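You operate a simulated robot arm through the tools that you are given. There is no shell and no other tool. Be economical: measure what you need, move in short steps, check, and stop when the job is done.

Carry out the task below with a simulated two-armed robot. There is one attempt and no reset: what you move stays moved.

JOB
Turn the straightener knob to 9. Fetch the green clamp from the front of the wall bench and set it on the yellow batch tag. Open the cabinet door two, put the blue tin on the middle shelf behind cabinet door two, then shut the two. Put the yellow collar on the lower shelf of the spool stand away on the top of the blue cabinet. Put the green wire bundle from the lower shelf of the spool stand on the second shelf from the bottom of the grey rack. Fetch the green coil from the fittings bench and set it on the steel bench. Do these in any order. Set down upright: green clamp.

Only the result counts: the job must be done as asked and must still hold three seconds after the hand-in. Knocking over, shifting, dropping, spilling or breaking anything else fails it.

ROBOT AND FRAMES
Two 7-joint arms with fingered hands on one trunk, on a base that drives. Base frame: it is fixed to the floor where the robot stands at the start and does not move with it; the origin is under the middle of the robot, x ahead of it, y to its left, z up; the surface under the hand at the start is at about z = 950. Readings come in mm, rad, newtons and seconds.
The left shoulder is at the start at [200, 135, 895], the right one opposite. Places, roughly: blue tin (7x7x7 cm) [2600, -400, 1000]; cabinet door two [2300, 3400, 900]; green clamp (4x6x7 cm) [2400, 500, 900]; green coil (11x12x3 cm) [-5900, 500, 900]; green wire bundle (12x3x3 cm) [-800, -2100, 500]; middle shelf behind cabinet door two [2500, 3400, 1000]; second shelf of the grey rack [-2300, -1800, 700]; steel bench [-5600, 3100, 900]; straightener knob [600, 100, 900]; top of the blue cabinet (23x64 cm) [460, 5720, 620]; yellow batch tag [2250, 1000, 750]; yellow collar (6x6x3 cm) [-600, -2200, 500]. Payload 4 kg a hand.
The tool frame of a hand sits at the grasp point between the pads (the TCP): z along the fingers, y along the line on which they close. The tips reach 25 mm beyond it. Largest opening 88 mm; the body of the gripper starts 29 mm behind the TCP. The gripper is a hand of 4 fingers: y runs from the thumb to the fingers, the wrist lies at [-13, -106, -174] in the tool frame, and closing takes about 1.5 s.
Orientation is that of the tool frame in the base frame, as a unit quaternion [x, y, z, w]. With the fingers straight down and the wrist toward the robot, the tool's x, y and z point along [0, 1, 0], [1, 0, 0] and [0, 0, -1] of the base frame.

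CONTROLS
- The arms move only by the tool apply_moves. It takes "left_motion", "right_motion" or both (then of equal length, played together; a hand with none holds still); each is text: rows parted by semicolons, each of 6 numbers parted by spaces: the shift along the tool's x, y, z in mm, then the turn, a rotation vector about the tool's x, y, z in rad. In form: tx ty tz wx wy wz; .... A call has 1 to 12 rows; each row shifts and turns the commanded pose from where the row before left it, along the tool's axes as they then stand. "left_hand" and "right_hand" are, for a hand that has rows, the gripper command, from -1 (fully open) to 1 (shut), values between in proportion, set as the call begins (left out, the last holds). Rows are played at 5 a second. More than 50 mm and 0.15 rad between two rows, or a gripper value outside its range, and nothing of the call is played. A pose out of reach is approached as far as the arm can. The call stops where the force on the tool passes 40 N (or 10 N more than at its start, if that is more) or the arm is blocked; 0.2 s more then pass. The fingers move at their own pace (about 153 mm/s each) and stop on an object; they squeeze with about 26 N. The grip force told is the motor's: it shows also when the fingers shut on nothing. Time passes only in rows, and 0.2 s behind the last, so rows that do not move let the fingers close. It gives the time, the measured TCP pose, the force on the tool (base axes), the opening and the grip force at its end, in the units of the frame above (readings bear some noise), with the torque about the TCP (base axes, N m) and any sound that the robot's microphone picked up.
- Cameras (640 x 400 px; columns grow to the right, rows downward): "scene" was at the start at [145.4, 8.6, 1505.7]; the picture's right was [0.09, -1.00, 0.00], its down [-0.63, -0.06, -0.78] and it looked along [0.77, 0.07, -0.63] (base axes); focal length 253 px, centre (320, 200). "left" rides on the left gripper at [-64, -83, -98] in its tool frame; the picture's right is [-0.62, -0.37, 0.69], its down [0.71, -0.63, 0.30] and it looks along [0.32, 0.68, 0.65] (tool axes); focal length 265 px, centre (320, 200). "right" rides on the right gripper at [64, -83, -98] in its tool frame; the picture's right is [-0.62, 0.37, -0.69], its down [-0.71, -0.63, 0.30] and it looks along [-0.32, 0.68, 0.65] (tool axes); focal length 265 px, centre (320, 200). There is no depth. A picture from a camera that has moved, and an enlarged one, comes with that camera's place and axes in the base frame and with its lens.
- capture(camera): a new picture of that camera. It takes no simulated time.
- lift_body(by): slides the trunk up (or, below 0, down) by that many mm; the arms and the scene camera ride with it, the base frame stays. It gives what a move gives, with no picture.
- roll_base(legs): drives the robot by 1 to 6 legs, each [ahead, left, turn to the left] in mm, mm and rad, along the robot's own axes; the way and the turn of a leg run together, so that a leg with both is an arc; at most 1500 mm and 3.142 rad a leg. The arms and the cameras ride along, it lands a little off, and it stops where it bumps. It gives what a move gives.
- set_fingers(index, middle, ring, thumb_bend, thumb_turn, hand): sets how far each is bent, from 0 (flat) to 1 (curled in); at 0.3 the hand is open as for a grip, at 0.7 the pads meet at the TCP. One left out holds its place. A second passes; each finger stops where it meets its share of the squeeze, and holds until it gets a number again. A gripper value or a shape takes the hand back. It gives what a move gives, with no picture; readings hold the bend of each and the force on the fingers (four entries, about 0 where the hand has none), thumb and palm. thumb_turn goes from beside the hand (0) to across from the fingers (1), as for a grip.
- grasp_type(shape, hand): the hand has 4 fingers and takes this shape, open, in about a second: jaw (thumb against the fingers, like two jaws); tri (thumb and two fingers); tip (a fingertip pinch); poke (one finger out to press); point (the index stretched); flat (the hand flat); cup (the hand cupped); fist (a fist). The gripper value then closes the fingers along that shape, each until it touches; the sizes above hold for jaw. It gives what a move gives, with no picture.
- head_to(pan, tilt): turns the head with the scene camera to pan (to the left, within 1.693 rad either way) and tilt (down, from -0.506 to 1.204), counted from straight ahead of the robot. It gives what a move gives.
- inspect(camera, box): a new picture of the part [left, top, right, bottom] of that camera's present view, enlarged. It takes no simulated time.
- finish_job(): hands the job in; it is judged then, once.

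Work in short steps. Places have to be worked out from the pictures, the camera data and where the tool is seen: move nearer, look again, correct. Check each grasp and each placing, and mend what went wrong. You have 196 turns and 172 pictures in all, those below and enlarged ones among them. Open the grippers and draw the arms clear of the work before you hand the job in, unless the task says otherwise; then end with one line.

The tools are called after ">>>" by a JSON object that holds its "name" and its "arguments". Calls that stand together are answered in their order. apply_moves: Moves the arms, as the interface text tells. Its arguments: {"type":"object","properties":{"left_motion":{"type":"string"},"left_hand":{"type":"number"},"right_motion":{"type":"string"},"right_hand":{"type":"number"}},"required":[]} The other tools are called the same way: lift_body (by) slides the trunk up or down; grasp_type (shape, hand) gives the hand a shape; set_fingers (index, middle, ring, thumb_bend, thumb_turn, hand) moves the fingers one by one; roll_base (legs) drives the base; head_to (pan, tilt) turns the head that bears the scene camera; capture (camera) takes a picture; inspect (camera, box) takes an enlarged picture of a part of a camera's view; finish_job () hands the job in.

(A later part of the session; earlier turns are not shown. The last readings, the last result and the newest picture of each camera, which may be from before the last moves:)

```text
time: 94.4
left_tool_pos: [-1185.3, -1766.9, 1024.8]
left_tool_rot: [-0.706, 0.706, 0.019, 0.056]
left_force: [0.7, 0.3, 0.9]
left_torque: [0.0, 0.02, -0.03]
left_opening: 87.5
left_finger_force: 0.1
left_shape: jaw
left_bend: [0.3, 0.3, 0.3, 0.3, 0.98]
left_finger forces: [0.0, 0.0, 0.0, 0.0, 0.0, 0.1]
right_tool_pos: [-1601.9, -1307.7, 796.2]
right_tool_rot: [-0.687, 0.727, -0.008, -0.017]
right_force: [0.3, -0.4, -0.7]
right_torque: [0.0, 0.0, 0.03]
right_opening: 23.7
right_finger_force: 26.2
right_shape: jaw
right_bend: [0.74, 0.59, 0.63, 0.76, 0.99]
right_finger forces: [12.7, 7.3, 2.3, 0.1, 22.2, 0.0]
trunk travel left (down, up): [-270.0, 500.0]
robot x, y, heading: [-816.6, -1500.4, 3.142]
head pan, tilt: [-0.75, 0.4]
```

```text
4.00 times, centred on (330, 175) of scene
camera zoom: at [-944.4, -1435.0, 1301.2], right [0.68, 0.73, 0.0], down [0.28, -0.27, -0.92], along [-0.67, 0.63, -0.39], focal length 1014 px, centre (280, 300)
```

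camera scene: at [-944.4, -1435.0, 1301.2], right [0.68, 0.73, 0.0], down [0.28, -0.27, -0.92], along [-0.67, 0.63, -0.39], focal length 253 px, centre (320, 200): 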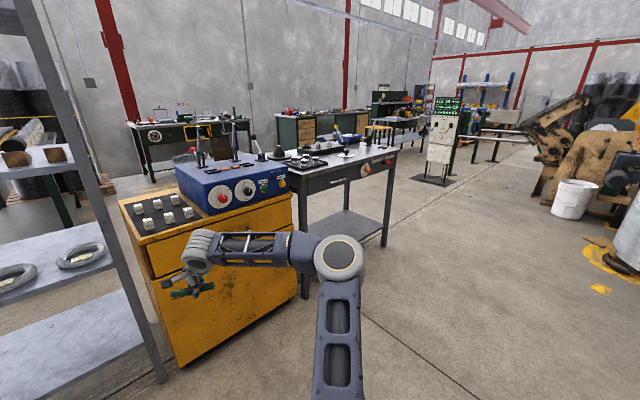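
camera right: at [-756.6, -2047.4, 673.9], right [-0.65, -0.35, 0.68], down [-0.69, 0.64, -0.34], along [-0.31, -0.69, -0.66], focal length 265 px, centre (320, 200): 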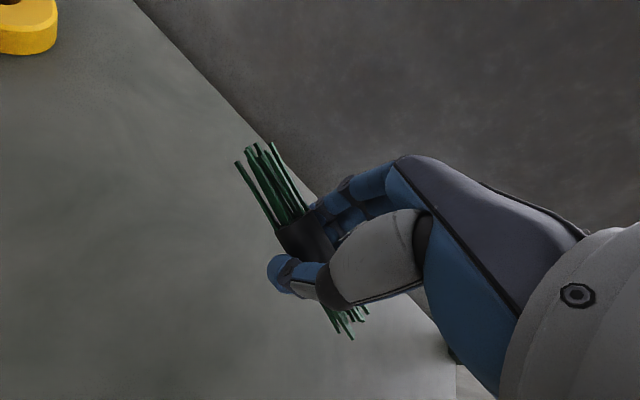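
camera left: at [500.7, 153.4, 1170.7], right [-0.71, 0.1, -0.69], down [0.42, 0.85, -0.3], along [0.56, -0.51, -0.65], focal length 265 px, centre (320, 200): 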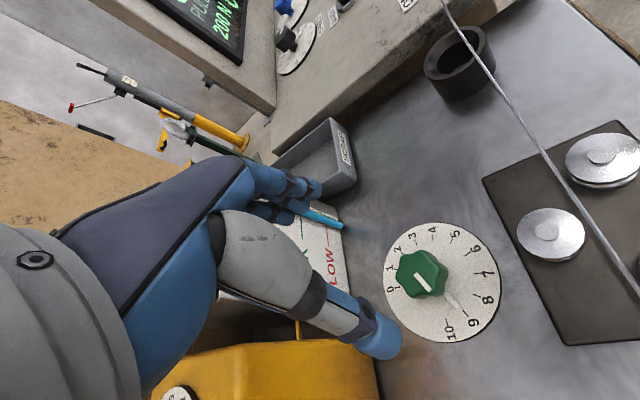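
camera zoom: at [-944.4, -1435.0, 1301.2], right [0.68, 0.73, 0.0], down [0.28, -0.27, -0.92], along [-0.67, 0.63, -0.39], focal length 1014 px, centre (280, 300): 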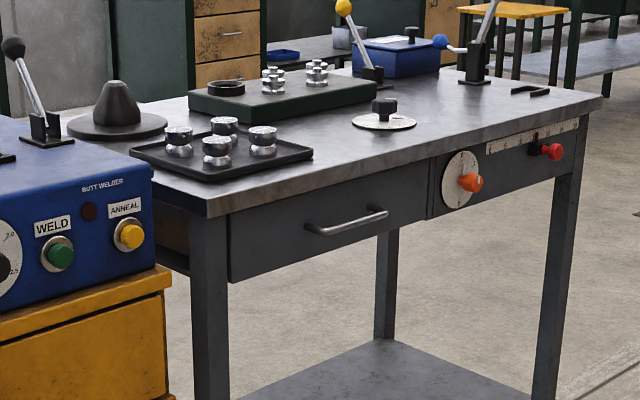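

The steel table has a clear strip near (−2120, −90), top z ≈ 854. I'll put the bundle there with the right hand and re-grip it with the left, starting with the drive.

>>> {"name": "lift_body", "arguments": {"by": 140}}

>>> {"name": "apply_moves", "arguments": {"right_motion": "-50 0 0 0 0 0;-50 0 0 0 0 0;-50 0 0 0 0 0"}}

>>> {"name": "roll_base", "arguments": {"legs": [[0, -1070, 0], [330, 0, 0]]}}

>>> {"name": "head_to", "arguments": {"pan": -0.3, "tilt": 0.6}}

>>> {"name": "capture", "arguments": {"camera": "scene"}}

>>> {"name": "capture", "arguments": {"camera": "right"}}

```text
time: 96.1
left_tool_pos: [-1184.8, -1766.4, 1163.7]
left_tool_rot: [0.706, -0.705, -0.018, -0.056]
left_force: [0.1, -0.1, -0.1]
left_torque: [0.0, -0.01, -0.03]
left_opening: 87.6
left_finger_force: 0.1
left_shape: jaw
left_bend: [0.3, 0.3, 0.3, 0.3, 0.98]
left_finger forces: [0.0, 0.1, 0.0, 0.0, 0.0, 0.0]
right_tool_pos: [-1600.7, -1308.1, 936.9]
right_tool_rot: [-0.687, 0.727, -0.008, -0.017]
right_force: [-0.6, -0.5, -0.5]
right_torque: [0.0, 0.0, 0.01]
right_opening: 23.9
right_finger_force: 25.8
right_shape: jaw
right_bend: [0.74, 0.59, 0.63, 0.76, 0.99]
right_finger forces: [12.7, 7.4, 2.3, 0.1, 22.1, 0.0]
trunk travel left (down, up): [-410.0, 360.0]
robot x, y, heading: [-818.0, -1498.1, 3.136]
head pan, tilt: [-0.75, 0.4]
```

```text
time: 96.9
left_tool_pos: [-1184.7, -1768.1, 1165.1]
left_tool_rot: [-0.706, 0.706, 0.018, 0.057]
left_force: [1.2, -0.5, 1.0]
left_torque: [0.01, -0.02, 0.01]
left_opening: 87.8
left_finger_force: 0.0
left_shape: jaw
left_bend: [0.3, 0.3, 0.3, 0.3, 0.98]
left_finger forces: [0.0, 0.0, 0.1, 0.1, 0.1, 0.0]
right_tool_pos: [-1593.7, -1157.8, 931.1]
right_tool_rot: [-0.688, 0.726, -0.008, -0.017]
right_force: [0.3, 0.4, -0.8]
right_torque: [0.05, 0.01, -0.03]
right_opening: 23.8
right_finger_force: 25.5
right_shape: jaw
right_bend: [0.74, 0.59, 0.63, 0.76, 0.99]
right_finger forces: [12.6, 7.2, 2.4, 0.0, 22.1, 0.0]
trunk travel left (down, up): [-410.0, 360.0]
robot x, y, heading: [-813.4, -1501.4, 3.137]
head pan, tilt: [-0.75, 0.4]
```

```text
time: 104.2
left_tool_pos: [-1517.0, -706.6, 1165.2]
left_tool_rot: [0.718, -0.694, -0.02, -0.056]
left_force: [0.5, -0.5, -0.5]
left_torque: [0.0, -0.02, 0.0]
left_opening: 87.7
left_finger_force: 0.2
left_shape: jaw
left_bend: [0.3, 0.3, 0.3, 0.3, 0.98]
left_finger forces: [0.0, 0.0, 0.1, 0.1, 0.0, 0.1]
right_tool_pos: [-1946.7, -110.1, 931.6]
right_tool_rot: [-0.699, 0.714, -0.008, -0.017]
right_force: [0.2, -0.5, -0.9]
right_torque: [-0.01, -0.01, -0.03]
right_opening: 23.6
right_finger_force: 25.6
right_shape: jaw
right_bend: [0.74, 0.59, 0.63, 0.76, 0.99]
right_finger forces: [12.7, 7.2, 2.4, 0.1, 22.1, 0.0]
trunk travel left (down, up): [-410.0, 360.0]
robot x, y, heading: [-1157.5, -424.6, -3.113]
head pan, tilt: [-0.75, 0.4]
```

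```text
time: 105.1
left_tool_pos: [-1518.5, -705.2, 1164.7]
left_tool_rot: [0.717, -0.694, -0.019, -0.056]
left_force: [0.4, 0.8, 0.3]
left_torque: [0.0, 0.0, -0.01]
left_opening: 87.6
left_finger_force: 0.1
left_shape: jaw
left_bend: [0.3, 0.3, 0.3, 0.3, 0.98]
left_finger forces: [0.0, 0.0, 0.0, 0.1, 0.1, 0.0]
right_tool_pos: [-1946.2, -109.9, 931.7]
right_tool_rot: [-0.699, 0.715, -0.009, -0.016]
right_force: [-0.2, 0.1, -1.4]
right_torque: [0.04, 0.0, -0.01]
right_opening: 23.6
right_finger_force: 25.3
right_shape: jaw
right_bend: [0.74, 0.59, 0.63, 0.76, 0.99]
right_finger forces: [12.8, 7.2, 2.2, 0.0, 22.1, 0.0]
trunk travel left (down, up): [-410.0, 360.0]
robot x, y, heading: [-1160.9, -426.4, -3.114]
head pan, tilt: [-0.3, 0.6]
```

```text
119 pictures are left
camera scene: at [-1304.2, -403.5, 1423.0], right [0.27, 0.96, 0.0], down [0.54, -0.15, -0.83], along [-0.8, 0.22, -0.56], focal length 253 px, centre (320, 200)
```

scene: 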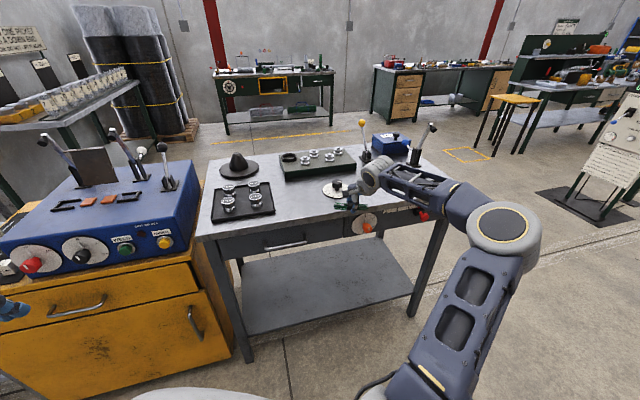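

```text
118 pictures are left
camera right: at [-1863.0, -172.4, 1032.1], right [-0.35, 0.65, 0.67], down [0.64, 0.69, -0.34], along [-0.68, 0.32, -0.66], focal length 265 px, centre (320, 200)
```

right: 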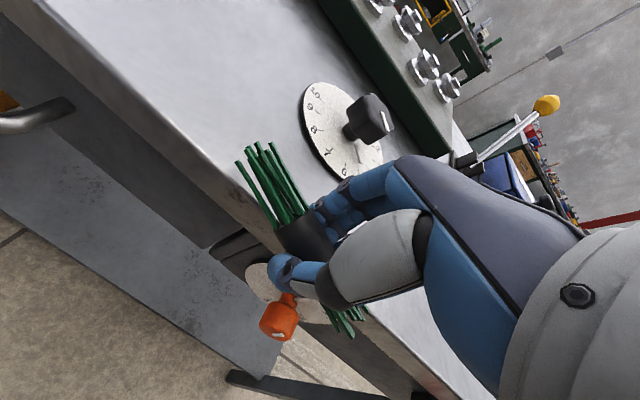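

The clear spot is (−2055, −250), between the tray and the dial, with the table edge at x ≈ −1975. I'll shift the base so the held bundle is above it.

>>> {"name": "roll_base", "arguments": {"legs": [[105, 137, 0]]}}

>>> {"name": "capture", "arguments": {"camera": "right"}}

```text
time: 106.6
left_tool_pos: [-1619.3, -846.2, 1163.2]
left_tool_rot: [0.718, -0.693, -0.019, -0.057]
left_force: [-0.1, 0.0, 0.3]
left_torque: [0.02, -0.01, 0.02]
left_opening: 87.7
left_finger_force: 0.0
left_shape: jaw
left_bend: [0.3, 0.3, 0.3, 0.3, 0.98]
left_finger forces: [0.0, 0.1, 0.1, 0.0, 0.1, 0.0]
right_tool_pos: [-2048.3, -251.5, 931.3]
right_tool_rot: [-0.699, 0.715, -0.008, -0.017]
right_force: [0.5, -0.6, -0.7]
right_torque: [-0.02, -0.02, 0.01]
right_opening: 24.0
right_finger_force: 25.9
right_shape: jaw
right_bend: [0.74, 0.59, 0.63, 0.76, 0.99]
right_finger forces: [12.7, 7.1, 2.3, 0.1, 22.2, 0.0]
trunk travel left (down, up): [-410.0, 360.0]
robot x, y, heading: [-1259.6, -570.3, -3.112]
head pan, tilt: [-0.3, 0.6]
```

```text
117 pictures are left
camera right: at [-1964.4, -313.9, 1032.1], right [-0.35, 0.65, 0.67], down [0.64, 0.69, -0.34], along [-0.68, 0.32, -0.66], focal length 265 px, centre (320, 200)
```

right: 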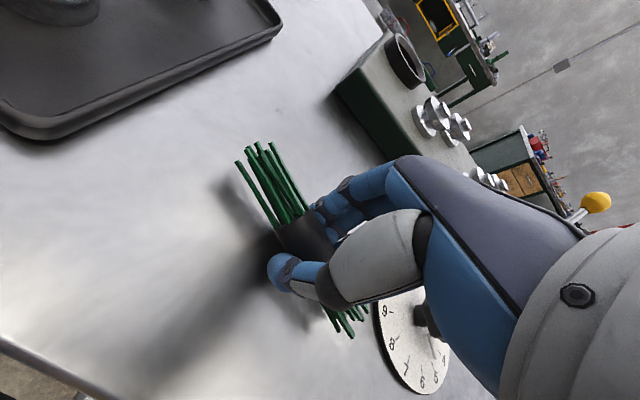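

The area is clear, so I'll lower gently until contact.

>>> {"name": "apply_moves", "arguments": {"right_motion": "0 0 20 0 0 0;0 0 15 0 0 0;0 0 5 0 0 0;0 0 4 0 0 0;0 0 3 0 0 0"}}

>>> {"name": "capture", "arguments": {"camera": "right"}}

```text
time: 107.0
left_tool_pos: [-1618.9, -847.3, 1165.8]
left_tool_rot: [0.718, -0.694, -0.019, -0.056]
left_force: [0.5, -0.5, -0.1]
left_torque: [0.02, 0.04, 0.0]
left_opening: 87.8
left_finger_force: 0.0
left_shape: jaw
left_bend: [0.3, 0.3, 0.3, 0.3, 0.98]
left_finger forces: [0.0, 0.0, 0.1, 0.0, 0.0, 0.1]
right_tool_pos: [-2049.1, -252.4, 926.1]
right_tool_rot: [-0.699, 0.715, 0.001, -0.023]
right_force: [2.5, 0.1, 14.9]
right_torque: [0.03, -0.23, 0.02]
right_opening: 24.8
right_finger_force: 25.7
right_shape: jaw
right_bend: [0.74, 0.6, 0.64, 0.78, 0.99]
right_finger forces: [13.2, 7.4, 2.4, 0.1, 35.4, 0.0]
trunk travel left (down, up): [-410.0, 360.0]
robot x, y, heading: [-1263.6, -566.0, -3.116]
head pan, tilt: [-0.3, 0.6]
stopped in row 2 (right hand): the force on the tool passed its limit at 54 N (the readings are from after the stop); the commanded pose is now the measured one
```

```text
116 pictures are left
camera right: at [-1964.7, -314.8, 1023.9], right [-0.33, 0.65, 0.68], down [0.64, 0.69, -0.35], along [-0.7, 0.32, -0.64], focal length 265 px, centre (320, 200)
```

right: 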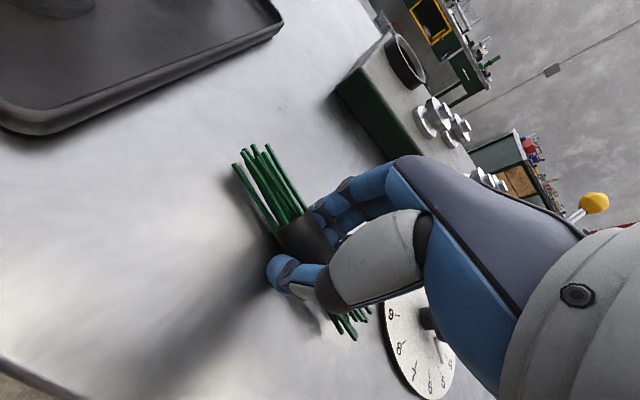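

Contact came at TCP 926, so the table top is at about 900. I'll ease off 2 mm, open, then rise.

>>> {"name": "apply_moves", "arguments": {"right_motion": "0 0 -3 0 0 0;0 0 0 0 0 0;0 0 0 0 0 0;0 0 0 0 0 0;0 0 -8 0 0 0;0 0 -30 0 0 0;0 0 -40 0 0 0;0 0 -40 0 0 0", "right_hand": -0.5}}

>>> {"name": "capture", "arguments": {"camera": "right"}}

```text
time: 108.8
left_tool_pos: [-1619.9, -847.0, 1165.6]
left_tool_rot: [0.718, -0.694, -0.019, -0.057]
left_force: [0.5, -0.9, 0.3]
left_torque: [0.02, 0.04, -0.03]
left_opening: 87.7
left_finger_force: 0.1
left_shape: jaw
left_bend: [0.3, 0.3, 0.3, 0.3, 0.98]
left_finger forces: [0.1, 0.1, 0.1, 0.1, 0.1, 0.0]
right_tool_pos: [-2047.0, -246.6, 1043.4]
right_tool_rot: [-0.699, 0.715, -0.001, -0.022]
right_force: [0.2, -0.7, 0.8]
right_torque: [0.01, -0.02, 0.02]
right_opening: 65.9
right_finger_force: 0.0
right_shape: jaw
right_bend: [0.27, 0.36, 0.33, 0.54, 0.99]
right_finger forces: [0.0, 0.0, 0.0, 0.0, 0.1, 0.1]
trunk travel left (down, up): [-410.0, 360.0]
robot x, y, heading: [-1258.0, -566.6, -3.114]
head pan, tilt: [-0.3, 0.6]
```

```text
115 pictures are left
camera right: at [-1961.8, -309.9, 1142.8], right [-0.33, 0.65, 0.68], down [0.64, 0.69, -0.35], along [-0.7, 0.32, -0.64], focal length 265 px, centre (320, 200)
```

right: 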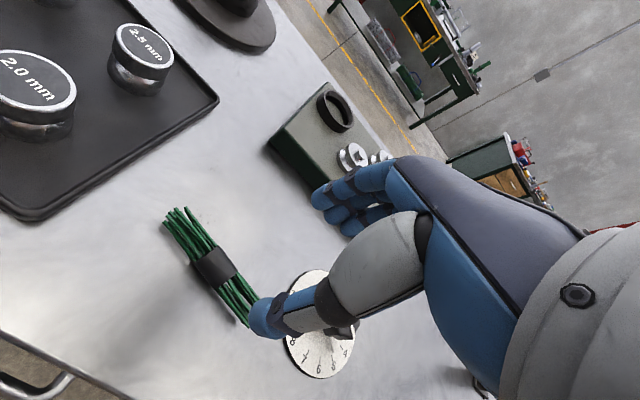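

The bundle rests at (−2056, −257). I'll pull the right hand back, level the left hand, back off, and strafe so the left hand can reach it.

>>> {"name": "roll_base", "arguments": {"legs": [[-300, 0, -0.02], [0, -650, 0]]}}

>>> {"name": "apply_moves", "arguments": {"left_motion": "0 0 0 -0.055 0.106 0;7 44 0 0 0 0;7 44 0 0 0 0;7 44 0 0 0 0;7 44 0 0 0 0;7 44 0 0 0 0;7 44 0 0 0 0;7 44 0 0 0 0;7 44 0 0 0 0;7 44 0 0 0 0", "right_motion": "0 -30 0 0 0 0;0 -30 0 0 0 0;0 -30 0 0 0 0;0 -30 0 0 0 0;0 -30 0 0 0 0;0 -30 0 0 0 0;0 -30 0 0 0 0;0 0 0 0 0 0;0 0 0 0 0 0;0 0 0 0 0 0", "left_hand": -1}}

>>> {"name": "head_to", "arguments": {"pan": 0.2, "tilt": 0.6}}

>>> {"name": "capture", "arguments": {"camera": "scene"}}

```text
time: 114.1
left_tool_pos: [-1326.4, -185.9, 1163.8]
left_tool_rot: [0.708, -0.704, -0.018, -0.056]
left_force: [0.0, 0.7, 0.1]
left_torque: [0.03, 0.01, 0.0]
left_opening: 87.6
left_finger_force: 0.0
left_shape: jaw
left_bend: [0.3, 0.3, 0.3, 0.3, 0.98]
left_finger forces: [0.0, 0.0, 0.0, 0.1, 0.0, 0.0]
right_tool_pos: [-1736.4, 427.7, 1044.0]
right_tool_rot: [-0.688, 0.725, -0.001, -0.023]
right_force: [-0.4, 0.4, -0.4]
right_torque: [0.01, 0.03, -0.03]
right_opening: 65.5
right_finger_force: 0.0
right_shape: jaw
right_bend: [0.27, 0.36, 0.33, 0.54, 0.99]
right_finger forces: [0.0, 0.1, 0.0, 0.1, 0.0, 0.1]
trunk travel left (down, up): [-410.0, 360.0]
robot x, y, heading: [-957.4, 87.2, -3.135]
head pan, tilt: [-0.3, 0.6]
```

```text
time: 116.3
left_tool_pos: [-1723.9, -249.4, 1167.8]
left_tool_rot: [0.709, -0.705, 0.001, 0.001]
left_force: [0.9, -0.2, 0.2]
left_torque: [0.01, -0.01, -0.02]
left_opening: 87.5
left_finger_force: 0.1
left_shape: jaw
left_bend: [0.3, 0.3, 0.3, 0.3, 0.98]
left_finger forces: [0.1, 0.1, 0.1, 0.0, 0.1, 0.0]
right_tool_pos: [-1526.5, 414.3, 1038.9]
right_tool_rot: [-0.688, 0.725, 0.0, -0.022]
right_force: [0.7, 0.4, 0.5]
right_torque: [-0.01, 0.04, -0.03]
right_opening: 65.8
right_finger_force: 0.0
right_shape: jaw
right_bend: [0.27, 0.36, 0.33, 0.54, 0.99]
right_finger forces: [0.0, 0.0, 0.1, 0.1, 0.1, 0.0]
trunk travel left (down, up): [-410.0, 360.0]
robot x, y, heading: [-962.0, 82.9, -3.141]
head pan, tilt: [-0.3, 0.6]
```

```text
time: 117.2
left_tool_pos: [-1721.8, -250.9, 1166.9]
left_tool_rot: [0.709, -0.705, -0.001, 0.001]
left_force: [-0.7, -0.2, 0.3]
left_torque: [0.0, 0.02, -0.03]
left_opening: 87.8
left_finger_force: 0.0
left_shape: jaw
left_bend: [0.3, 0.3, 0.3, 0.3, 0.98]
left_finger forces: [0.0, 0.0, 0.0, 0.0, 0.0, 0.1]
right_tool_pos: [-1527.3, 415.0, 1038.4]
right_tool_rot: [-0.688, 0.725, -0.001, -0.022]
right_force: [0.7, 0.2, 0.6]
right_torque: [-0.01, -0.03, 0.0]
right_opening: 65.9
right_finger_force: 0.0
right_shape: jaw
right_bend: [0.27, 0.36, 0.33, 0.54, 0.99]
right_finger forces: [0.0, 0.0, 0.0, 0.0, 0.0, 0.0]
trunk travel left (down, up): [-410.0, 360.0]
robot x, y, heading: [-961.8, 87.8, -3.143]
head pan, tilt: [0.201, 0.6]
```

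```text
114 pictures are left
camera scene: at [-1106.1, 67.6, 1423.0], right [-0.2, 0.98, 0.0], down [0.55, 0.11, -0.83], along [-0.81, -0.16, -0.56], focal length 253 px, centre (320, 200)
```

scene: 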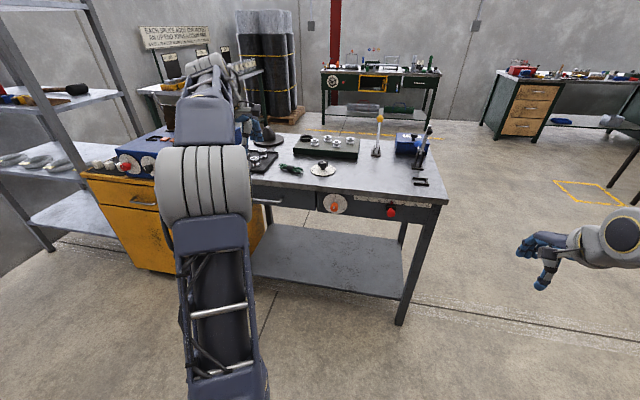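

The left arm is in an elbow-up posture. I'll lower the hand and see how the posture settles.

>>> {"name": "apply_moves", "arguments": {"left_motion": "0 0 40 0 0 0;0 0 40 0 0 0;0 0 40 0 0 0;0 0 40 0 0 0;0 0 25 0 0 0"}}

>>> {"name": "capture", "arguments": {"camera": "scene"}}

>>> {"name": "capture", "arguments": {"camera": "left"}}

```text
time: 118.4
left_tool_pos: [-1721.3, -249.7, 980.2]
left_tool_rot: [0.709, -0.706, 0.0, 0.001]
left_force: [0.1, -0.5, 0.4]
left_torque: [0.01, -0.02, -0.01]
left_opening: 87.7
left_finger_force: 0.1
left_shape: jaw
left_bend: [0.3, 0.3, 0.3, 0.3, 0.98]
left_finger forces: [0.0, 0.0, 0.0, 0.1, 0.1, 0.0]
right_tool_pos: [-1526.7, 414.9, 1038.3]
right_tool_rot: [-0.688, 0.725, 0.0, -0.022]
right_force: [0.6, -0.1, 0.8]
right_torque: [-0.03, -0.01, -0.03]
right_opening: 65.6
right_finger_force: 0.0
right_shape: jaw
right_bend: [0.27, 0.36, 0.33, 0.54, 0.99]
right_finger forces: [0.1, 0.1, 0.0, 0.1, 0.0, 0.0]
trunk travel left (down, up): [-410.0, 360.0]
robot x, y, heading: [-960.1, 88.1, -3.145]
head pan, tilt: [0.201, 0.6]
```

```text
113 pictures are left
camera scene: at [-1105.9, 67.5, 1423.0], right [-0.2, 0.98, 0.0], down [0.55, 0.11, -0.83], along [-0.81, -0.17, -0.56], focal length 253 px, centre (320, 200)
```

scene: 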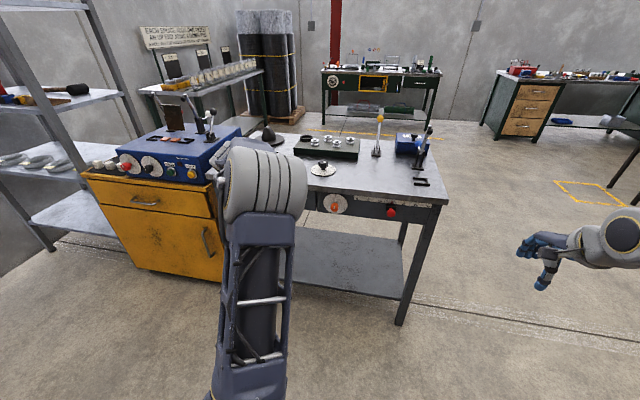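

```text
112 pictures are left
camera left: at [-1639.4, -184.0, 1078.2], right [0.36, 0.62, -0.69], down [0.63, -0.71, -0.31], along [-0.68, -0.33, -0.65], focal length 265 px, centre (320, 200)
```

left: 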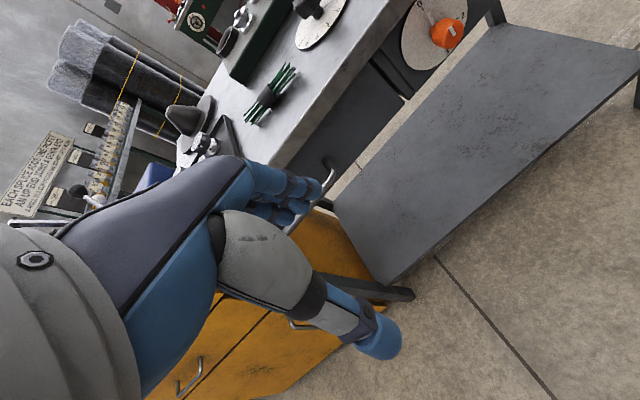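

I'll pull the left hand back and lower it, as happened on the right, to swing the elbow outward.

>>> {"name": "apply_moves", "arguments": {"left_motion": "-25 -42 0 0 0 0;-25 -42 0 0 0 0;-25 -42 0 0 0 0;-25 -42 0 0 0 0;-25 -42 0 0 0 0;-25 -42 0 0 0 0;0 0 45 0 0 0;0 0 45 0 0 0;0 0 45 0 0 0;0 0 45 0 0 0;0 0 45 0 0 0"}}

>>> {"name": "capture", "arguments": {"camera": "scene"}}

```text
time: 120.8
left_tool_pos: [-1523.7, -112.9, 777.6]
left_tool_rot: [0.709, -0.705, -0.001, 0.0]
left_force: [-0.4, 0.0, -0.2]
left_torque: [-0.01, -0.03, -0.03]
left_opening: 87.9
left_finger_force: 0.0
left_shape: jaw
left_bend: [0.3, 0.3, 0.3, 0.3, 0.98]
left_finger forces: [0.0, 0.1, 0.0, 0.0, 0.1, 0.1]
left hand out of reach, approached as far as the arm can: row 7, 8, 9, 10, 11
right_tool_pos: [-1526.7, 415.8, 1038.9]
right_tool_rot: [-0.688, 0.725, -0.001, -0.022]
right_force: [0.1, 0.2, 0.8]
right_torque: [0.0, 0.0, -0.02]
right_opening: 65.7
right_finger_force: 0.2
right_shape: jaw
right_bend: [0.27, 0.36, 0.33, 0.54, 0.99]
right_finger forces: [0.0, 0.0, 0.1, 0.0, 0.1, 0.0]
trunk travel left (down, up): [-410.0, 360.0]
robot x, y, heading: [-957.6, 83.5, -3.14]
head pan, tilt: [0.201, 0.6]
```

```text
111 pictures are left
camera scene: at [-1105.7, 67.6, 1423.1], right [-0.2, 0.98, 0.0], down [0.55, 0.11, -0.83], along [-0.81, -0.17, -0.56], focal length 253 px, centre (320, 200)
```

scene: 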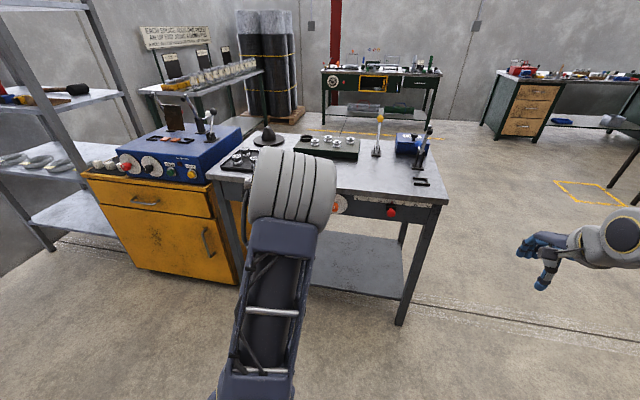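

The elbow is still up. I'll try yawing the hand so the wrist comes from the left, which should pull the elbow outward.

>>> {"name": "apply_moves", "arguments": {"left_motion": "0 0 -20 0 0 0.15;0 0 -20 0 0 0.15;0 0 -20 0 0 0.15;0 0 -20 0 0 0.15;0 0 -20 0 0 0.15;0 0 -20 0 0 0.15;0 0 0 0 0 0.15;0 0 0 0 0 0.15;0 0 0 0 0 0.15;0 0 0 0 0 0.15"}}

>>> {"name": "capture", "arguments": {"camera": "scene"}}

```text
time: 123.0
left_tool_pos: [-1523.4, -112.5, 900.8]
left_tool_rot: [-0.037, 0.999, 0.0, 0.0]
left_force: [0.4, -0.7, 0.4]
left_torque: [-0.02, 0.0, 0.01]
left_opening: 87.6
left_finger_force: 0.0
left_shape: jaw
left_bend: [0.3, 0.3, 0.3, 0.3, 0.98]
left_finger forces: [0.1, 0.1, 0.1, 0.0, 0.0, 0.0]
right_tool_pos: [-1527.5, 415.1, 1038.6]
right_tool_rot: [-0.689, 0.725, 0.0, -0.023]
right_force: [-0.1, -0.2, 0.2]
right_torque: [0.0, 0.01, -0.01]
right_opening: 65.9
right_finger_force: 0.1
right_shape: jaw
right_bend: [0.27, 0.36, 0.33, 0.54, 0.99]
right_finger forces: [0.0, 0.1, 0.1, 0.0, 0.0, 0.0]
trunk travel left (down, up): [-410.0, 360.0]
robot x, y, heading: [-956.8, 86.7, -3.145]
head pan, tilt: [0.201, 0.6]
```

```text
110 pictures are left
camera scene: at [-1106.0, 67.6, 1423.0], right [-0.2, 0.98, 0.0], down [0.55, 0.11, -0.83], along [-0.81, -0.17, -0.56], focal length 253 px, centre (320, 200)
```

scene: 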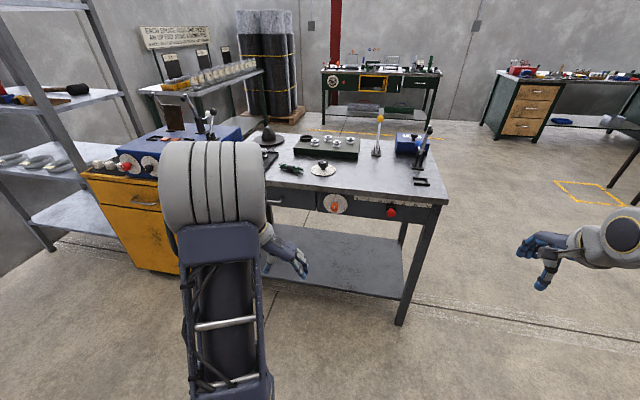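

The elbow stays up on the left, but calculation shows that with the trunk lower the forearm comes level, which suits the rack shelf well. I'll lower the trunk, un-yaw to match the bundle's angle, and extend.

>>> {"name": "lift_body", "arguments": {"by": -130}}

>>> {"name": "apply_moves", "arguments": {"left_motion": "0 0 -25 0 0 -0.1356;0 0 -25 0 0 -0.1356;0 0 -25 0 0 -0.1356;0 0 -25 0 0 -0.1356;0 0 -25 0 0 -0.1356;0 0 -25 0 0 -0.1356;0 0 -25 0 0 -0.1356;0 0 -25 0 0 -0.1356;0 0 -25 0 0 -0.1356"}}

>>> {"name": "apply_moves", "arguments": {"left_motion": "33 27 0 0 0 0;33 27 0 0 0 0;33 27 0 0 0 0;33 28 0 0 0 0;33 28 0 0 0 0;33 28 0 0 0 0"}}

>>> {"name": "roll_base", "arguments": {"legs": [[285, 0, 0]]}}

>>> {"name": "capture", "arguments": {"camera": "left"}}

>>> {"name": "capture", "arguments": {"camera": "scene"}}

```text
time: 124.6
left_tool_pos: [-1523.8, -113.2, 770.9]
left_tool_rot: [-0.038, 0.999, 0.0, -0.001]
left_force: [-0.4, -0.4, 0.3]
left_torque: [0.04, -0.01, 0.0]
left_opening: 87.6
left_finger_force: 0.1
left_shape: jaw
left_bend: [0.3, 0.3, 0.3, 0.3, 0.98]
left_finger forces: [0.0, 0.1, 0.0, 0.0, 0.1, 0.0]
right_tool_pos: [-1525.4, 414.0, 909.3]
right_tool_rot: [-0.688, 0.725, -0.001, -0.023]
right_force: [-0.6, 0.0, 0.0]
right_torque: [-0.03, -0.01, 0.0]
right_opening: 65.7
right_finger_force: 0.1
right_shape: jaw
right_bend: [0.27, 0.36, 0.33, 0.54, 0.99]
right_finger forces: [0.0, 0.0, 0.0, 0.0, 0.1, 0.0]
trunk travel left (down, up): [-280.0, 490.0]
robot x, y, heading: [-958.9, 87.0, -3.144]
head pan, tilt: [0.201, 0.6]
```

```text
time: 126.6
left_tool_pos: [-1525.5, -113.0, 997.8]
left_tool_rot: [-0.605, 0.796, 0.0, -0.001]
left_force: [-0.2, -0.5, 0.6]
left_torque: [-0.02, 0.0, 0.03]
left_opening: 87.8
left_finger_force: 0.1
left_shape: jaw
left_bend: [0.3, 0.3, 0.3, 0.3, 0.98]
left_finger forces: [0.1, 0.1, 0.0, 0.0, 0.0, 0.1]
right_tool_pos: [-1527.5, 413.7, 908.5]
right_tool_rot: [-0.688, 0.725, -0.001, -0.022]
right_force: [0.0, 0.1, -1.1]
right_torque: [-0.01, 0.05, 0.02]
right_opening: 65.8
right_finger_force: 0.1
right_shape: jaw
right_bend: [0.27, 0.36, 0.33, 0.54, 0.99]
right_finger forces: [0.0, 0.0, 0.0, 0.0, 0.0, 0.0]
trunk travel left (down, up): [-280.0, 490.0]
robot x, y, heading: [-961.4, 83.9, -3.142]
head pan, tilt: [0.201, 0.6]
```

```text
time: 128.0
left_tool_pos: [-1736.6, -260.6, 995.9]
left_tool_rot: [-0.604, 0.797, 0.0, 0.0]
left_force: [0.0, -0.4, 0.4]
left_torque: [0.01, 0.03, 0.0]
left_opening: 87.8
left_finger_force: 0.1
left_shape: jaw
left_bend: [0.3, 0.3, 0.3, 0.3, 0.98]
left_finger forces: [0.0, 0.0, 0.0, 0.0, 0.0, 0.0]
right_tool_pos: [-1526.9, 415.6, 907.8]
right_tool_rot: [-0.689, 0.725, -0.001, -0.022]
right_force: [-0.1, -0.8, -0.4]
right_torque: [-0.02, -0.01, 0.0]
right_opening: 65.6
right_finger_force: 0.0
right_shape: jaw
right_bend: [0.27, 0.36, 0.33, 0.54, 0.99]
right_finger forces: [0.0, 0.0, 0.0, 0.0, 0.0, 0.0]
trunk travel left (down, up): [-280.0, 490.0]
robot x, y, heading: [-957.9, 85.5, -3.142]
head pan, tilt: [0.201, 0.6]
```

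```text
time: 130.0
left_tool_pos: [-2027.9, -256.4, 995.8]
left_tool_rot: [-0.603, 0.798, 0.001, 0.0]
left_force: [0.4, -0.5, 0.5]
left_torque: [0.0, 0.01, -0.03]
left_opening: 87.6
left_finger_force: 0.0
left_shape: jaw
left_bend: [0.3, 0.3, 0.3, 0.3, 0.98]
left_finger forces: [0.0, 0.0, 0.0, 0.0, 0.1, 0.0]
right_tool_pos: [-1815.0, 416.9, 909.1]
right_tool_rot: [-0.687, 0.726, -0.002, -0.022]
right_force: [-0.1, -0.1, -0.4]
right_torque: [0.0, -0.02, 0.02]
right_opening: 65.6
right_finger_force: 0.1
right_shape: jaw
right_bend: [0.27, 0.36, 0.33, 0.54, 0.99]
right_finger forces: [0.1, 0.0, 0.1, 0.0, 0.0, 0.0]
trunk travel left (down, up): [-280.0, 490.0]
robot x, y, heading: [-1252.6, 81.5, 3.138]
head pan, tilt: [0.201, 0.6]
```

```text
109 pictures are left
camera left: at [-1929.9, -216.2, 1093.4], right [0.52, 0.5, -0.69], down [0.41, -0.86, -0.3], along [-0.75, -0.13, -0.65], focal length 265 px, centre (320, 200)
```

left: 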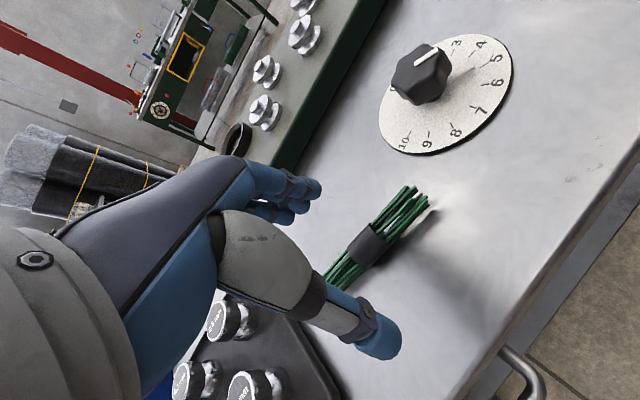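

```text
108 pictures are left
camera scene: at [-1395.3, 68.5, 1293.0], right [-0.2, 0.98, 0.0], down [0.55, 0.11, -0.83], along [-0.81, -0.16, -0.56], focal length 253 px, centre (320, 200)
```

scene: 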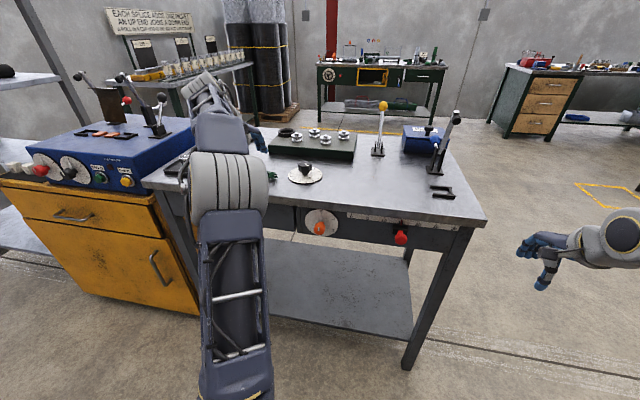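

Bundle sleeve at (−2060, −256). I'll align over it and descend.

>>> {"name": "apply_moves", "arguments": {"left_motion": "9 31 0 0 0 0;0 0 25 0 0 0;0 0 25 0 0 0;0 0 15 0 0 0"}}

>>> {"name": "capture", "arguments": {"camera": "left"}}

```text
time: 131.0
left_tool_pos: [-2058.3, -256.6, 930.5]
left_tool_rot: [-0.604, 0.797, 0.0, -0.001]
left_force: [-0.3, 0.3, 0.6]
left_torque: [-0.03, -0.01, 0.02]
left_opening: 87.7
left_finger_force: 0.1
left_shape: jaw
left_bend: [0.3, 0.3, 0.3, 0.3, 0.98]
left_finger forces: [0.0, 0.0, 0.0, 0.0, 0.0, 0.1]
right_tool_pos: [-1813.7, 417.9, 907.8]
right_tool_rot: [-0.687, 0.726, 0.0, -0.022]
right_force: [0.3, -0.7, 0.7]
right_torque: [0.01, 0.01, 0.0]
right_opening: 65.6
right_finger_force: 0.0
right_shape: jaw
right_bend: [0.27, 0.36, 0.33, 0.54, 0.99]
right_finger forces: [0.0, 0.1, 0.0, 0.0, 0.1, 0.0]
trunk travel left (down, up): [-280.0, 490.0]
robot x, y, heading: [-1248.2, 88.3, 3.137]
head pan, tilt: [0.201, 0.6]
```

```text
107 pictures are left
camera left: at [-1961.7, -216.2, 1027.5], right [0.52, 0.5, -0.69], down [0.41, -0.86, -0.31], along [-0.75, -0.13, -0.65], focal length 265 px, centre (320, 200)
```

left: 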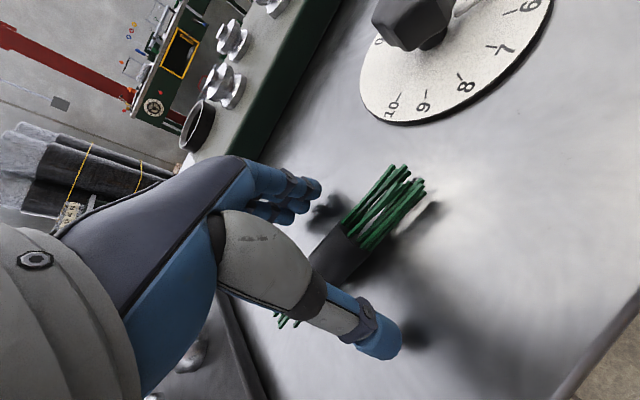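

>>> {"name": "apply_moves", "arguments": {"left_motion": "0 0 0 0 0 0;0 0 0 0 0 0;0 0 0 0 0 0;0 0 0 0 0 0;0 0 0 0 0 0;0 0 0 0 0 0;0 0 0 0 0 0;0 0 0 0 0 0;0 0 -10 0 0 0;0 0 -30 0 0 0;0 0 -35 0 0 0", "left_hand": 1}}

>>> {"name": "capture", "arguments": {"camera": "left"}}

```text
time: 133.4
left_tool_pos: [-2059.1, -256.2, 1005.7]
left_tool_rot: [-0.603, 0.798, 0.0, 0.0]
left_force: [0.3, -0.1, -0.7]
left_torque: [-0.02, 0.02, -0.01]
left_opening: 19.6
left_finger_force: 26.1
left_shape: jaw
left_bend: [0.73, 0.58, 0.58, 0.74, 1.0]
left_finger forces: [14.3, 6.8, 3.0, 0.1, 24.0, 0.1]
right_tool_pos: [-1814.9, 417.6, 908.1]
right_tool_rot: [-0.688, 0.726, -0.001, -0.022]
right_force: [-0.1, -0.2, -0.1]
right_torque: [0.0, -0.03, 0.05]
right_opening: 65.7
right_finger_force: 0.1
right_shape: jaw
right_bend: [0.27, 0.36, 0.33, 0.54, 0.99]
right_finger forces: [0.0, 0.1, 0.1, 0.0, 0.1, 0.0]
trunk travel left (down, up): [-280.0, 490.0]
robot x, y, heading: [-1245.0, 86.8, 3.135]
head pan, tilt: [0.201, 0.6]
```

```text
106 pictures are left
camera left: at [-1962.2, -217.0, 1103.1], right [0.52, 0.5, -0.69], down [0.41, -0.86, -0.3], along [-0.75, -0.13, -0.65], focal length 265 px, centre (320, 200)
```

left: 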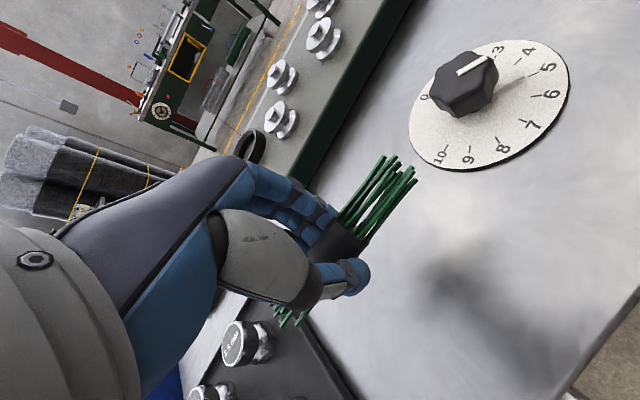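

The left hand now holds the bundle. I'll back away, then move in front of the rack and set the heights.

>>> {"name": "roll_base", "arguments": {"legs": [[-400, 0, 0.005], [0, 1290, 0], [300, 300, 0]]}}

>>> {"name": "lift_body", "arguments": {"by": -135}}

>>> {"name": "apply_moves", "arguments": {"left_motion": "0 0 25 0 0 0;0 0 25 0 0 0;0 0 25 0 0 0"}}

>>> {"name": "head_to", "arguments": {"pan": 0.2, "tilt": 0.5}}

>>> {"name": "capture", "arguments": {"camera": "scene"}}

>>> {"name": "capture", "arguments": {"camera": "left"}}

```text
time: 144.0
left_tool_pos: [-1953.3, -1808.4, 1004.5]
left_tool_rot: [-0.605, 0.796, 0.0, 0.001]
left_force: [-0.4, -0.8, -0.7]
left_torque: [-0.02, -0.01, 0.0]
left_opening: 19.6
left_finger_force: 26.8
left_shape: jaw
left_bend: [0.73, 0.58, 0.58, 0.74, 1.0]
left_finger forces: [14.4, 6.7, 3.0, 0.0, 24.1, 0.1]
right_tool_pos: [-1711.6, -1133.2, 906.8]
right_tool_rot: [-0.689, 0.724, -0.001, -0.021]
right_force: [0.2, -0.1, 0.2]
right_torque: [-0.03, -0.01, 0.0]
right_opening: 65.6
right_finger_force: 0.1
right_shape: jaw
right_bend: [0.27, 0.36, 0.33, 0.54, 0.99]
right_finger forces: [0.0, 0.0, 0.0, 0.0, 0.0, 0.0]
trunk travel left (down, up): [-280.0, 490.0]
robot x, y, heading: [-1142.4, -1461.1, -3.141]
head pan, tilt: [0.201, 0.6]
stopped in leg 3: the robot was blocked; the commanded pose is now the measured one
```

```text
time: 145.6
left_tool_pos: [-1954.5, -1809.1, 869.0]
left_tool_rot: [-0.605, 0.797, 0.001, 0.001]
left_force: [0.6, 0.3, -1.5]
left_torque: [0.02, 0.0, 0.03]
left_opening: 19.5
left_finger_force: 26.7
left_shape: jaw
left_bend: [0.73, 0.58, 0.58, 0.74, 1.0]
left_finger forces: [14.4, 6.7, 3.0, 0.0, 24.2, 0.0]
right_tool_pos: [-1712.0, -1133.8, 773.2]
right_tool_rot: [-0.688, 0.725, -0.001, -0.022]
right_force: [-0.5, -1.1, 0.4]
right_torque: [0.0, 0.03, -0.03]
right_opening: 65.7
right_finger_force: 0.0
right_shape: jaw
right_bend: [0.27, 0.36, 0.33, 0.54, 0.99]
right_finger forces: [0.0, 0.1, 0.0, 0.0, 0.1, 0.1]
trunk travel left (down, up): [-145.0, 625.0]
robot x, y, heading: [-1146.6, -1464.9, -3.137]
head pan, tilt: [0.201, 0.6]
```

```text
time: 146.4
left_tool_pos: [-1956.5, -1808.1, 793.2]
left_tool_rot: [-0.604, 0.797, 0.0, 0.001]
left_force: [0.7, 0.1, 0.1]
left_torque: [-0.02, -0.01, -0.01]
left_opening: 19.5
left_finger_force: 26.5
left_shape: jaw
left_bend: [0.73, 0.58, 0.58, 0.74, 1.0]
left_finger forces: [14.2, 6.7, 3.0, 0.0, 24.0, 0.0]
right_tool_pos: [-1711.6, -1134.6, 773.9]
right_tool_rot: [-0.688, 0.725, -0.001, -0.022]
right_force: [-0.4, 0.2, 0.8]
right_torque: [0.0, -0.05, -0.02]
right_opening: 65.6
right_finger_force: 0.1
right_shape: jaw
right_bend: [0.27, 0.36, 0.33, 0.54, 0.99]
right_finger forces: [0.0, 0.1, 0.1, 0.0, 0.0, 0.0]
trunk travel left (down, up): [-145.0, 625.0]
robot x, y, heading: [-1141.6, -1462.0, -3.143]
head pan, tilt: [0.201, 0.6]
```

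```text
time: 147.1
left_tool_pos: [-1954.2, -1808.9, 792.4]
left_tool_rot: [-0.605, 0.796, 0.001, 0.0]
left_force: [-0.7, 0.0, -0.9]
left_torque: [-0.01, 0.02, -0.04]
left_opening: 19.1
left_finger_force: 25.9
left_shape: jaw
left_bend: [0.73, 0.58, 0.58, 0.74, 1.0]
left_finger forces: [14.4, 6.7, 3.0, 0.0, 23.9, 0.1]
right_tool_pos: [-1713.0, -1134.1, 773.2]
right_tool_rot: [-0.688, 0.725, 0.0, -0.021]
right_force: [0.2, -0.3, 1.1]
right_torque: [0.0, -0.02, 0.01]
right_opening: 65.7
right_finger_force: 0.1
right_shape: jaw
right_bend: [0.27, 0.36, 0.33, 0.54, 0.99]
right_finger forces: [0.1, 0.0, 0.0, 0.0, 0.0, 0.1]
trunk travel left (down, up): [-145.0, 625.0]
robot x, y, heading: [-1148.1, -1461.9, -3.142]
head pan, tilt: [0.201, 0.499]
```

```text
105 pictures are left
camera scene: at [-1293.8, -1480.9, 1167.1], right [-0.2, 0.98, 0.0], down [0.47, 0.1, -0.88], along [-0.86, -0.18, -0.48], focal length 253 px, centre (320, 200)
```

scene: 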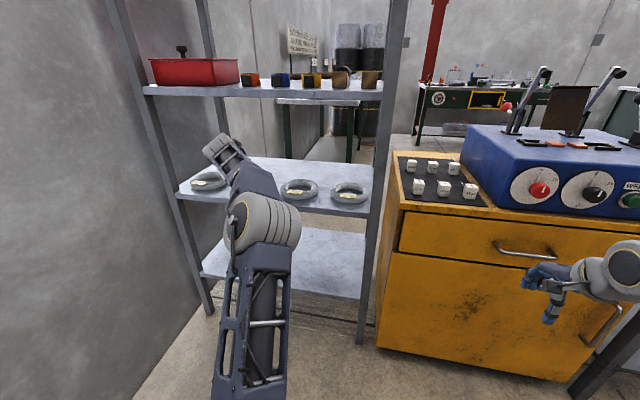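

```text
104 pictures are left
camera left: at [-1858.1, -1768.0, 891.6], right [0.52, 0.5, -0.69], down [0.41, -0.86, -0.3], along [-0.75, -0.13, -0.65], focal length 265 px, centre (320, 200)
```

left: 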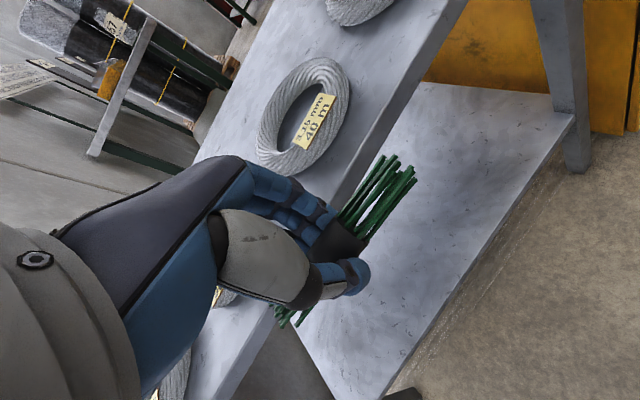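

The base was blocked in leg 3, possibly by the spool stand's feed lever on the left. I'll look there before doing anything else.

>>> {"name": "head_to", "arguments": {"pan": 1.5, "tilt": 0.6}}

>>> {"name": "capture", "arguments": {"camera": "scene"}}

```text
time: 148.5
left_tool_pos: [-1955.0, -1808.5, 794.0]
left_tool_rot: [-0.604, 0.797, 0.0, 0.001]
left_force: [-0.7, 0.1, -1.0]
left_torque: [-0.01, 0.0, 0.0]
left_opening: 19.7
left_finger_force: 25.9
left_shape: jaw
left_bend: [0.73, 0.58, 0.58, 0.74, 1.0]
left_finger forces: [14.2, 6.8, 3.1, 0.0, 24.0, 0.0]
right_tool_pos: [-1712.9, -1133.7, 773.9]
right_tool_rot: [-0.689, 0.724, 0.0, -0.022]
right_force: [-0.1, 0.4, -0.2]
right_torque: [-0.04, -0.01, 0.02]
right_opening: 65.7
right_finger_force: 0.0
right_shape: jaw
right_bend: [0.27, 0.36, 0.33, 0.54, 0.99]
right_finger forces: [0.1, 0.1, 0.0, 0.0, 0.1, 0.1]
trunk travel left (down, up): [-145.0, 625.0]
robot x, y, heading: [-1144.3, -1461.5, -3.144]
head pan, tilt: [1.499, 0.6]
```

```text
103 pictures are left
camera scene: at [-1211.0, -1550.9, 1158.0], right [-1.0, 0.07, 0.0], down [0.04, 0.56, -0.83], along [-0.06, -0.82, -0.56], focal length 253 px, centre (320, 200)
```

scene: 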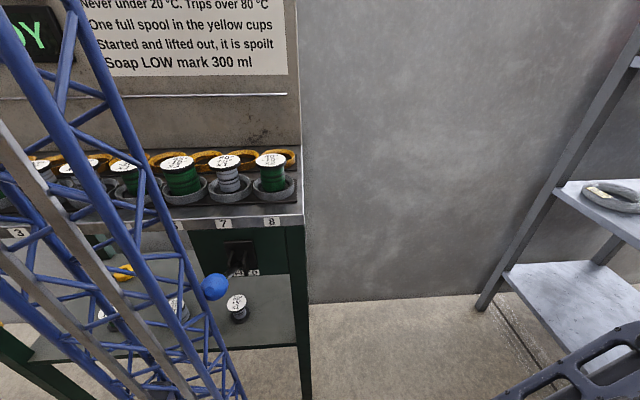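

>>> {"name": "inspect", "arguments": {"camera": "scene", "box": [160, 210, 320, 310]}}

>>> {"name": "roll_base", "arguments": {"legs": [[0, -60, 0]]}}

>>> {"name": "inspect", "arguments": {"camera": "scene", "box": [160, 210, 320, 310]}}

```text
4.00 times, centred on (240, 260) of scene
camera zoom: at [-1211.0, -1550.9, 1158.0], right [-1.0, 0.07, 0.0], down [0.04, 0.56, -0.83], along [-0.06, -0.82, -0.56], focal length 1014 px, centre (640, -40)
```

zoom: 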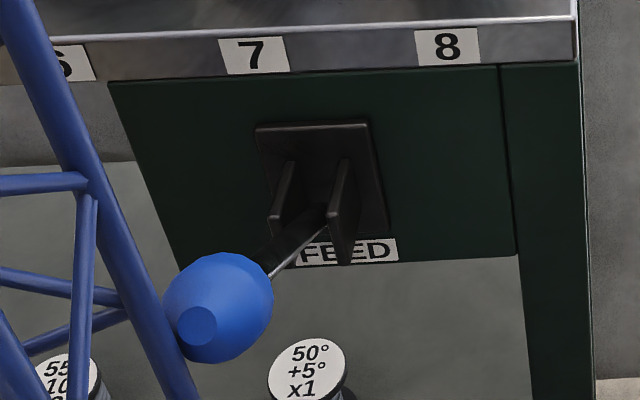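

```text
time: 149.5
left_tool_pos: [-1955.3, -1749.0, 793.3]
left_tool_rot: [-0.605, 0.796, 0.0, 0.001]
left_force: [1.1, -0.7, -0.6]
left_torque: [0.03, -0.02, -0.02]
left_opening: 19.7
left_finger_force: 25.6
left_shape: jaw
left_bend: [0.73, 0.58, 0.58, 0.74, 1.0]
left_finger forces: [14.5, 6.7, 2.9, 0.1, 24.0, 0.0]
right_tool_pos: [-1713.0, -1075.4, 773.8]
right_tool_rot: [-0.689, 0.724, 0.0, -0.021]
right_force: [-0.7, -0.9, -0.8]
right_torque: [0.02, 0.05, -0.01]
right_opening: 65.7
right_finger_force: 0.1
right_shape: jaw
right_bend: [0.27, 0.36, 0.33, 0.54, 0.99]
right_finger forces: [0.0, 0.0, 0.2, 0.1, 0.1, 0.1]
trunk travel left (down, up): [-145.0, 625.0]
robot x, y, heading: [-1146.4, -1400.4, -3.142]
head pan, tilt: [1.499, 0.6]
```

```text
4.00 times, centred on (240, 260) of scene
camera zoom: at [-1211.2, -1492.0, 1158.0], right [-1.0, 0.07, 0.0], down [0.04, 0.56, -0.83], along [-0.06, -0.82, -0.56], focal length 1014 px, centre (640, -40)
```

zoom: 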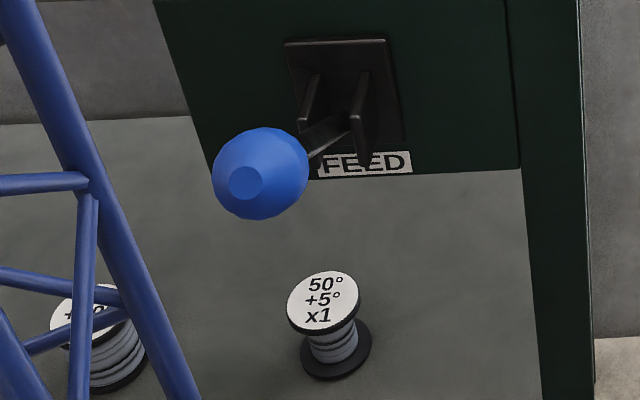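

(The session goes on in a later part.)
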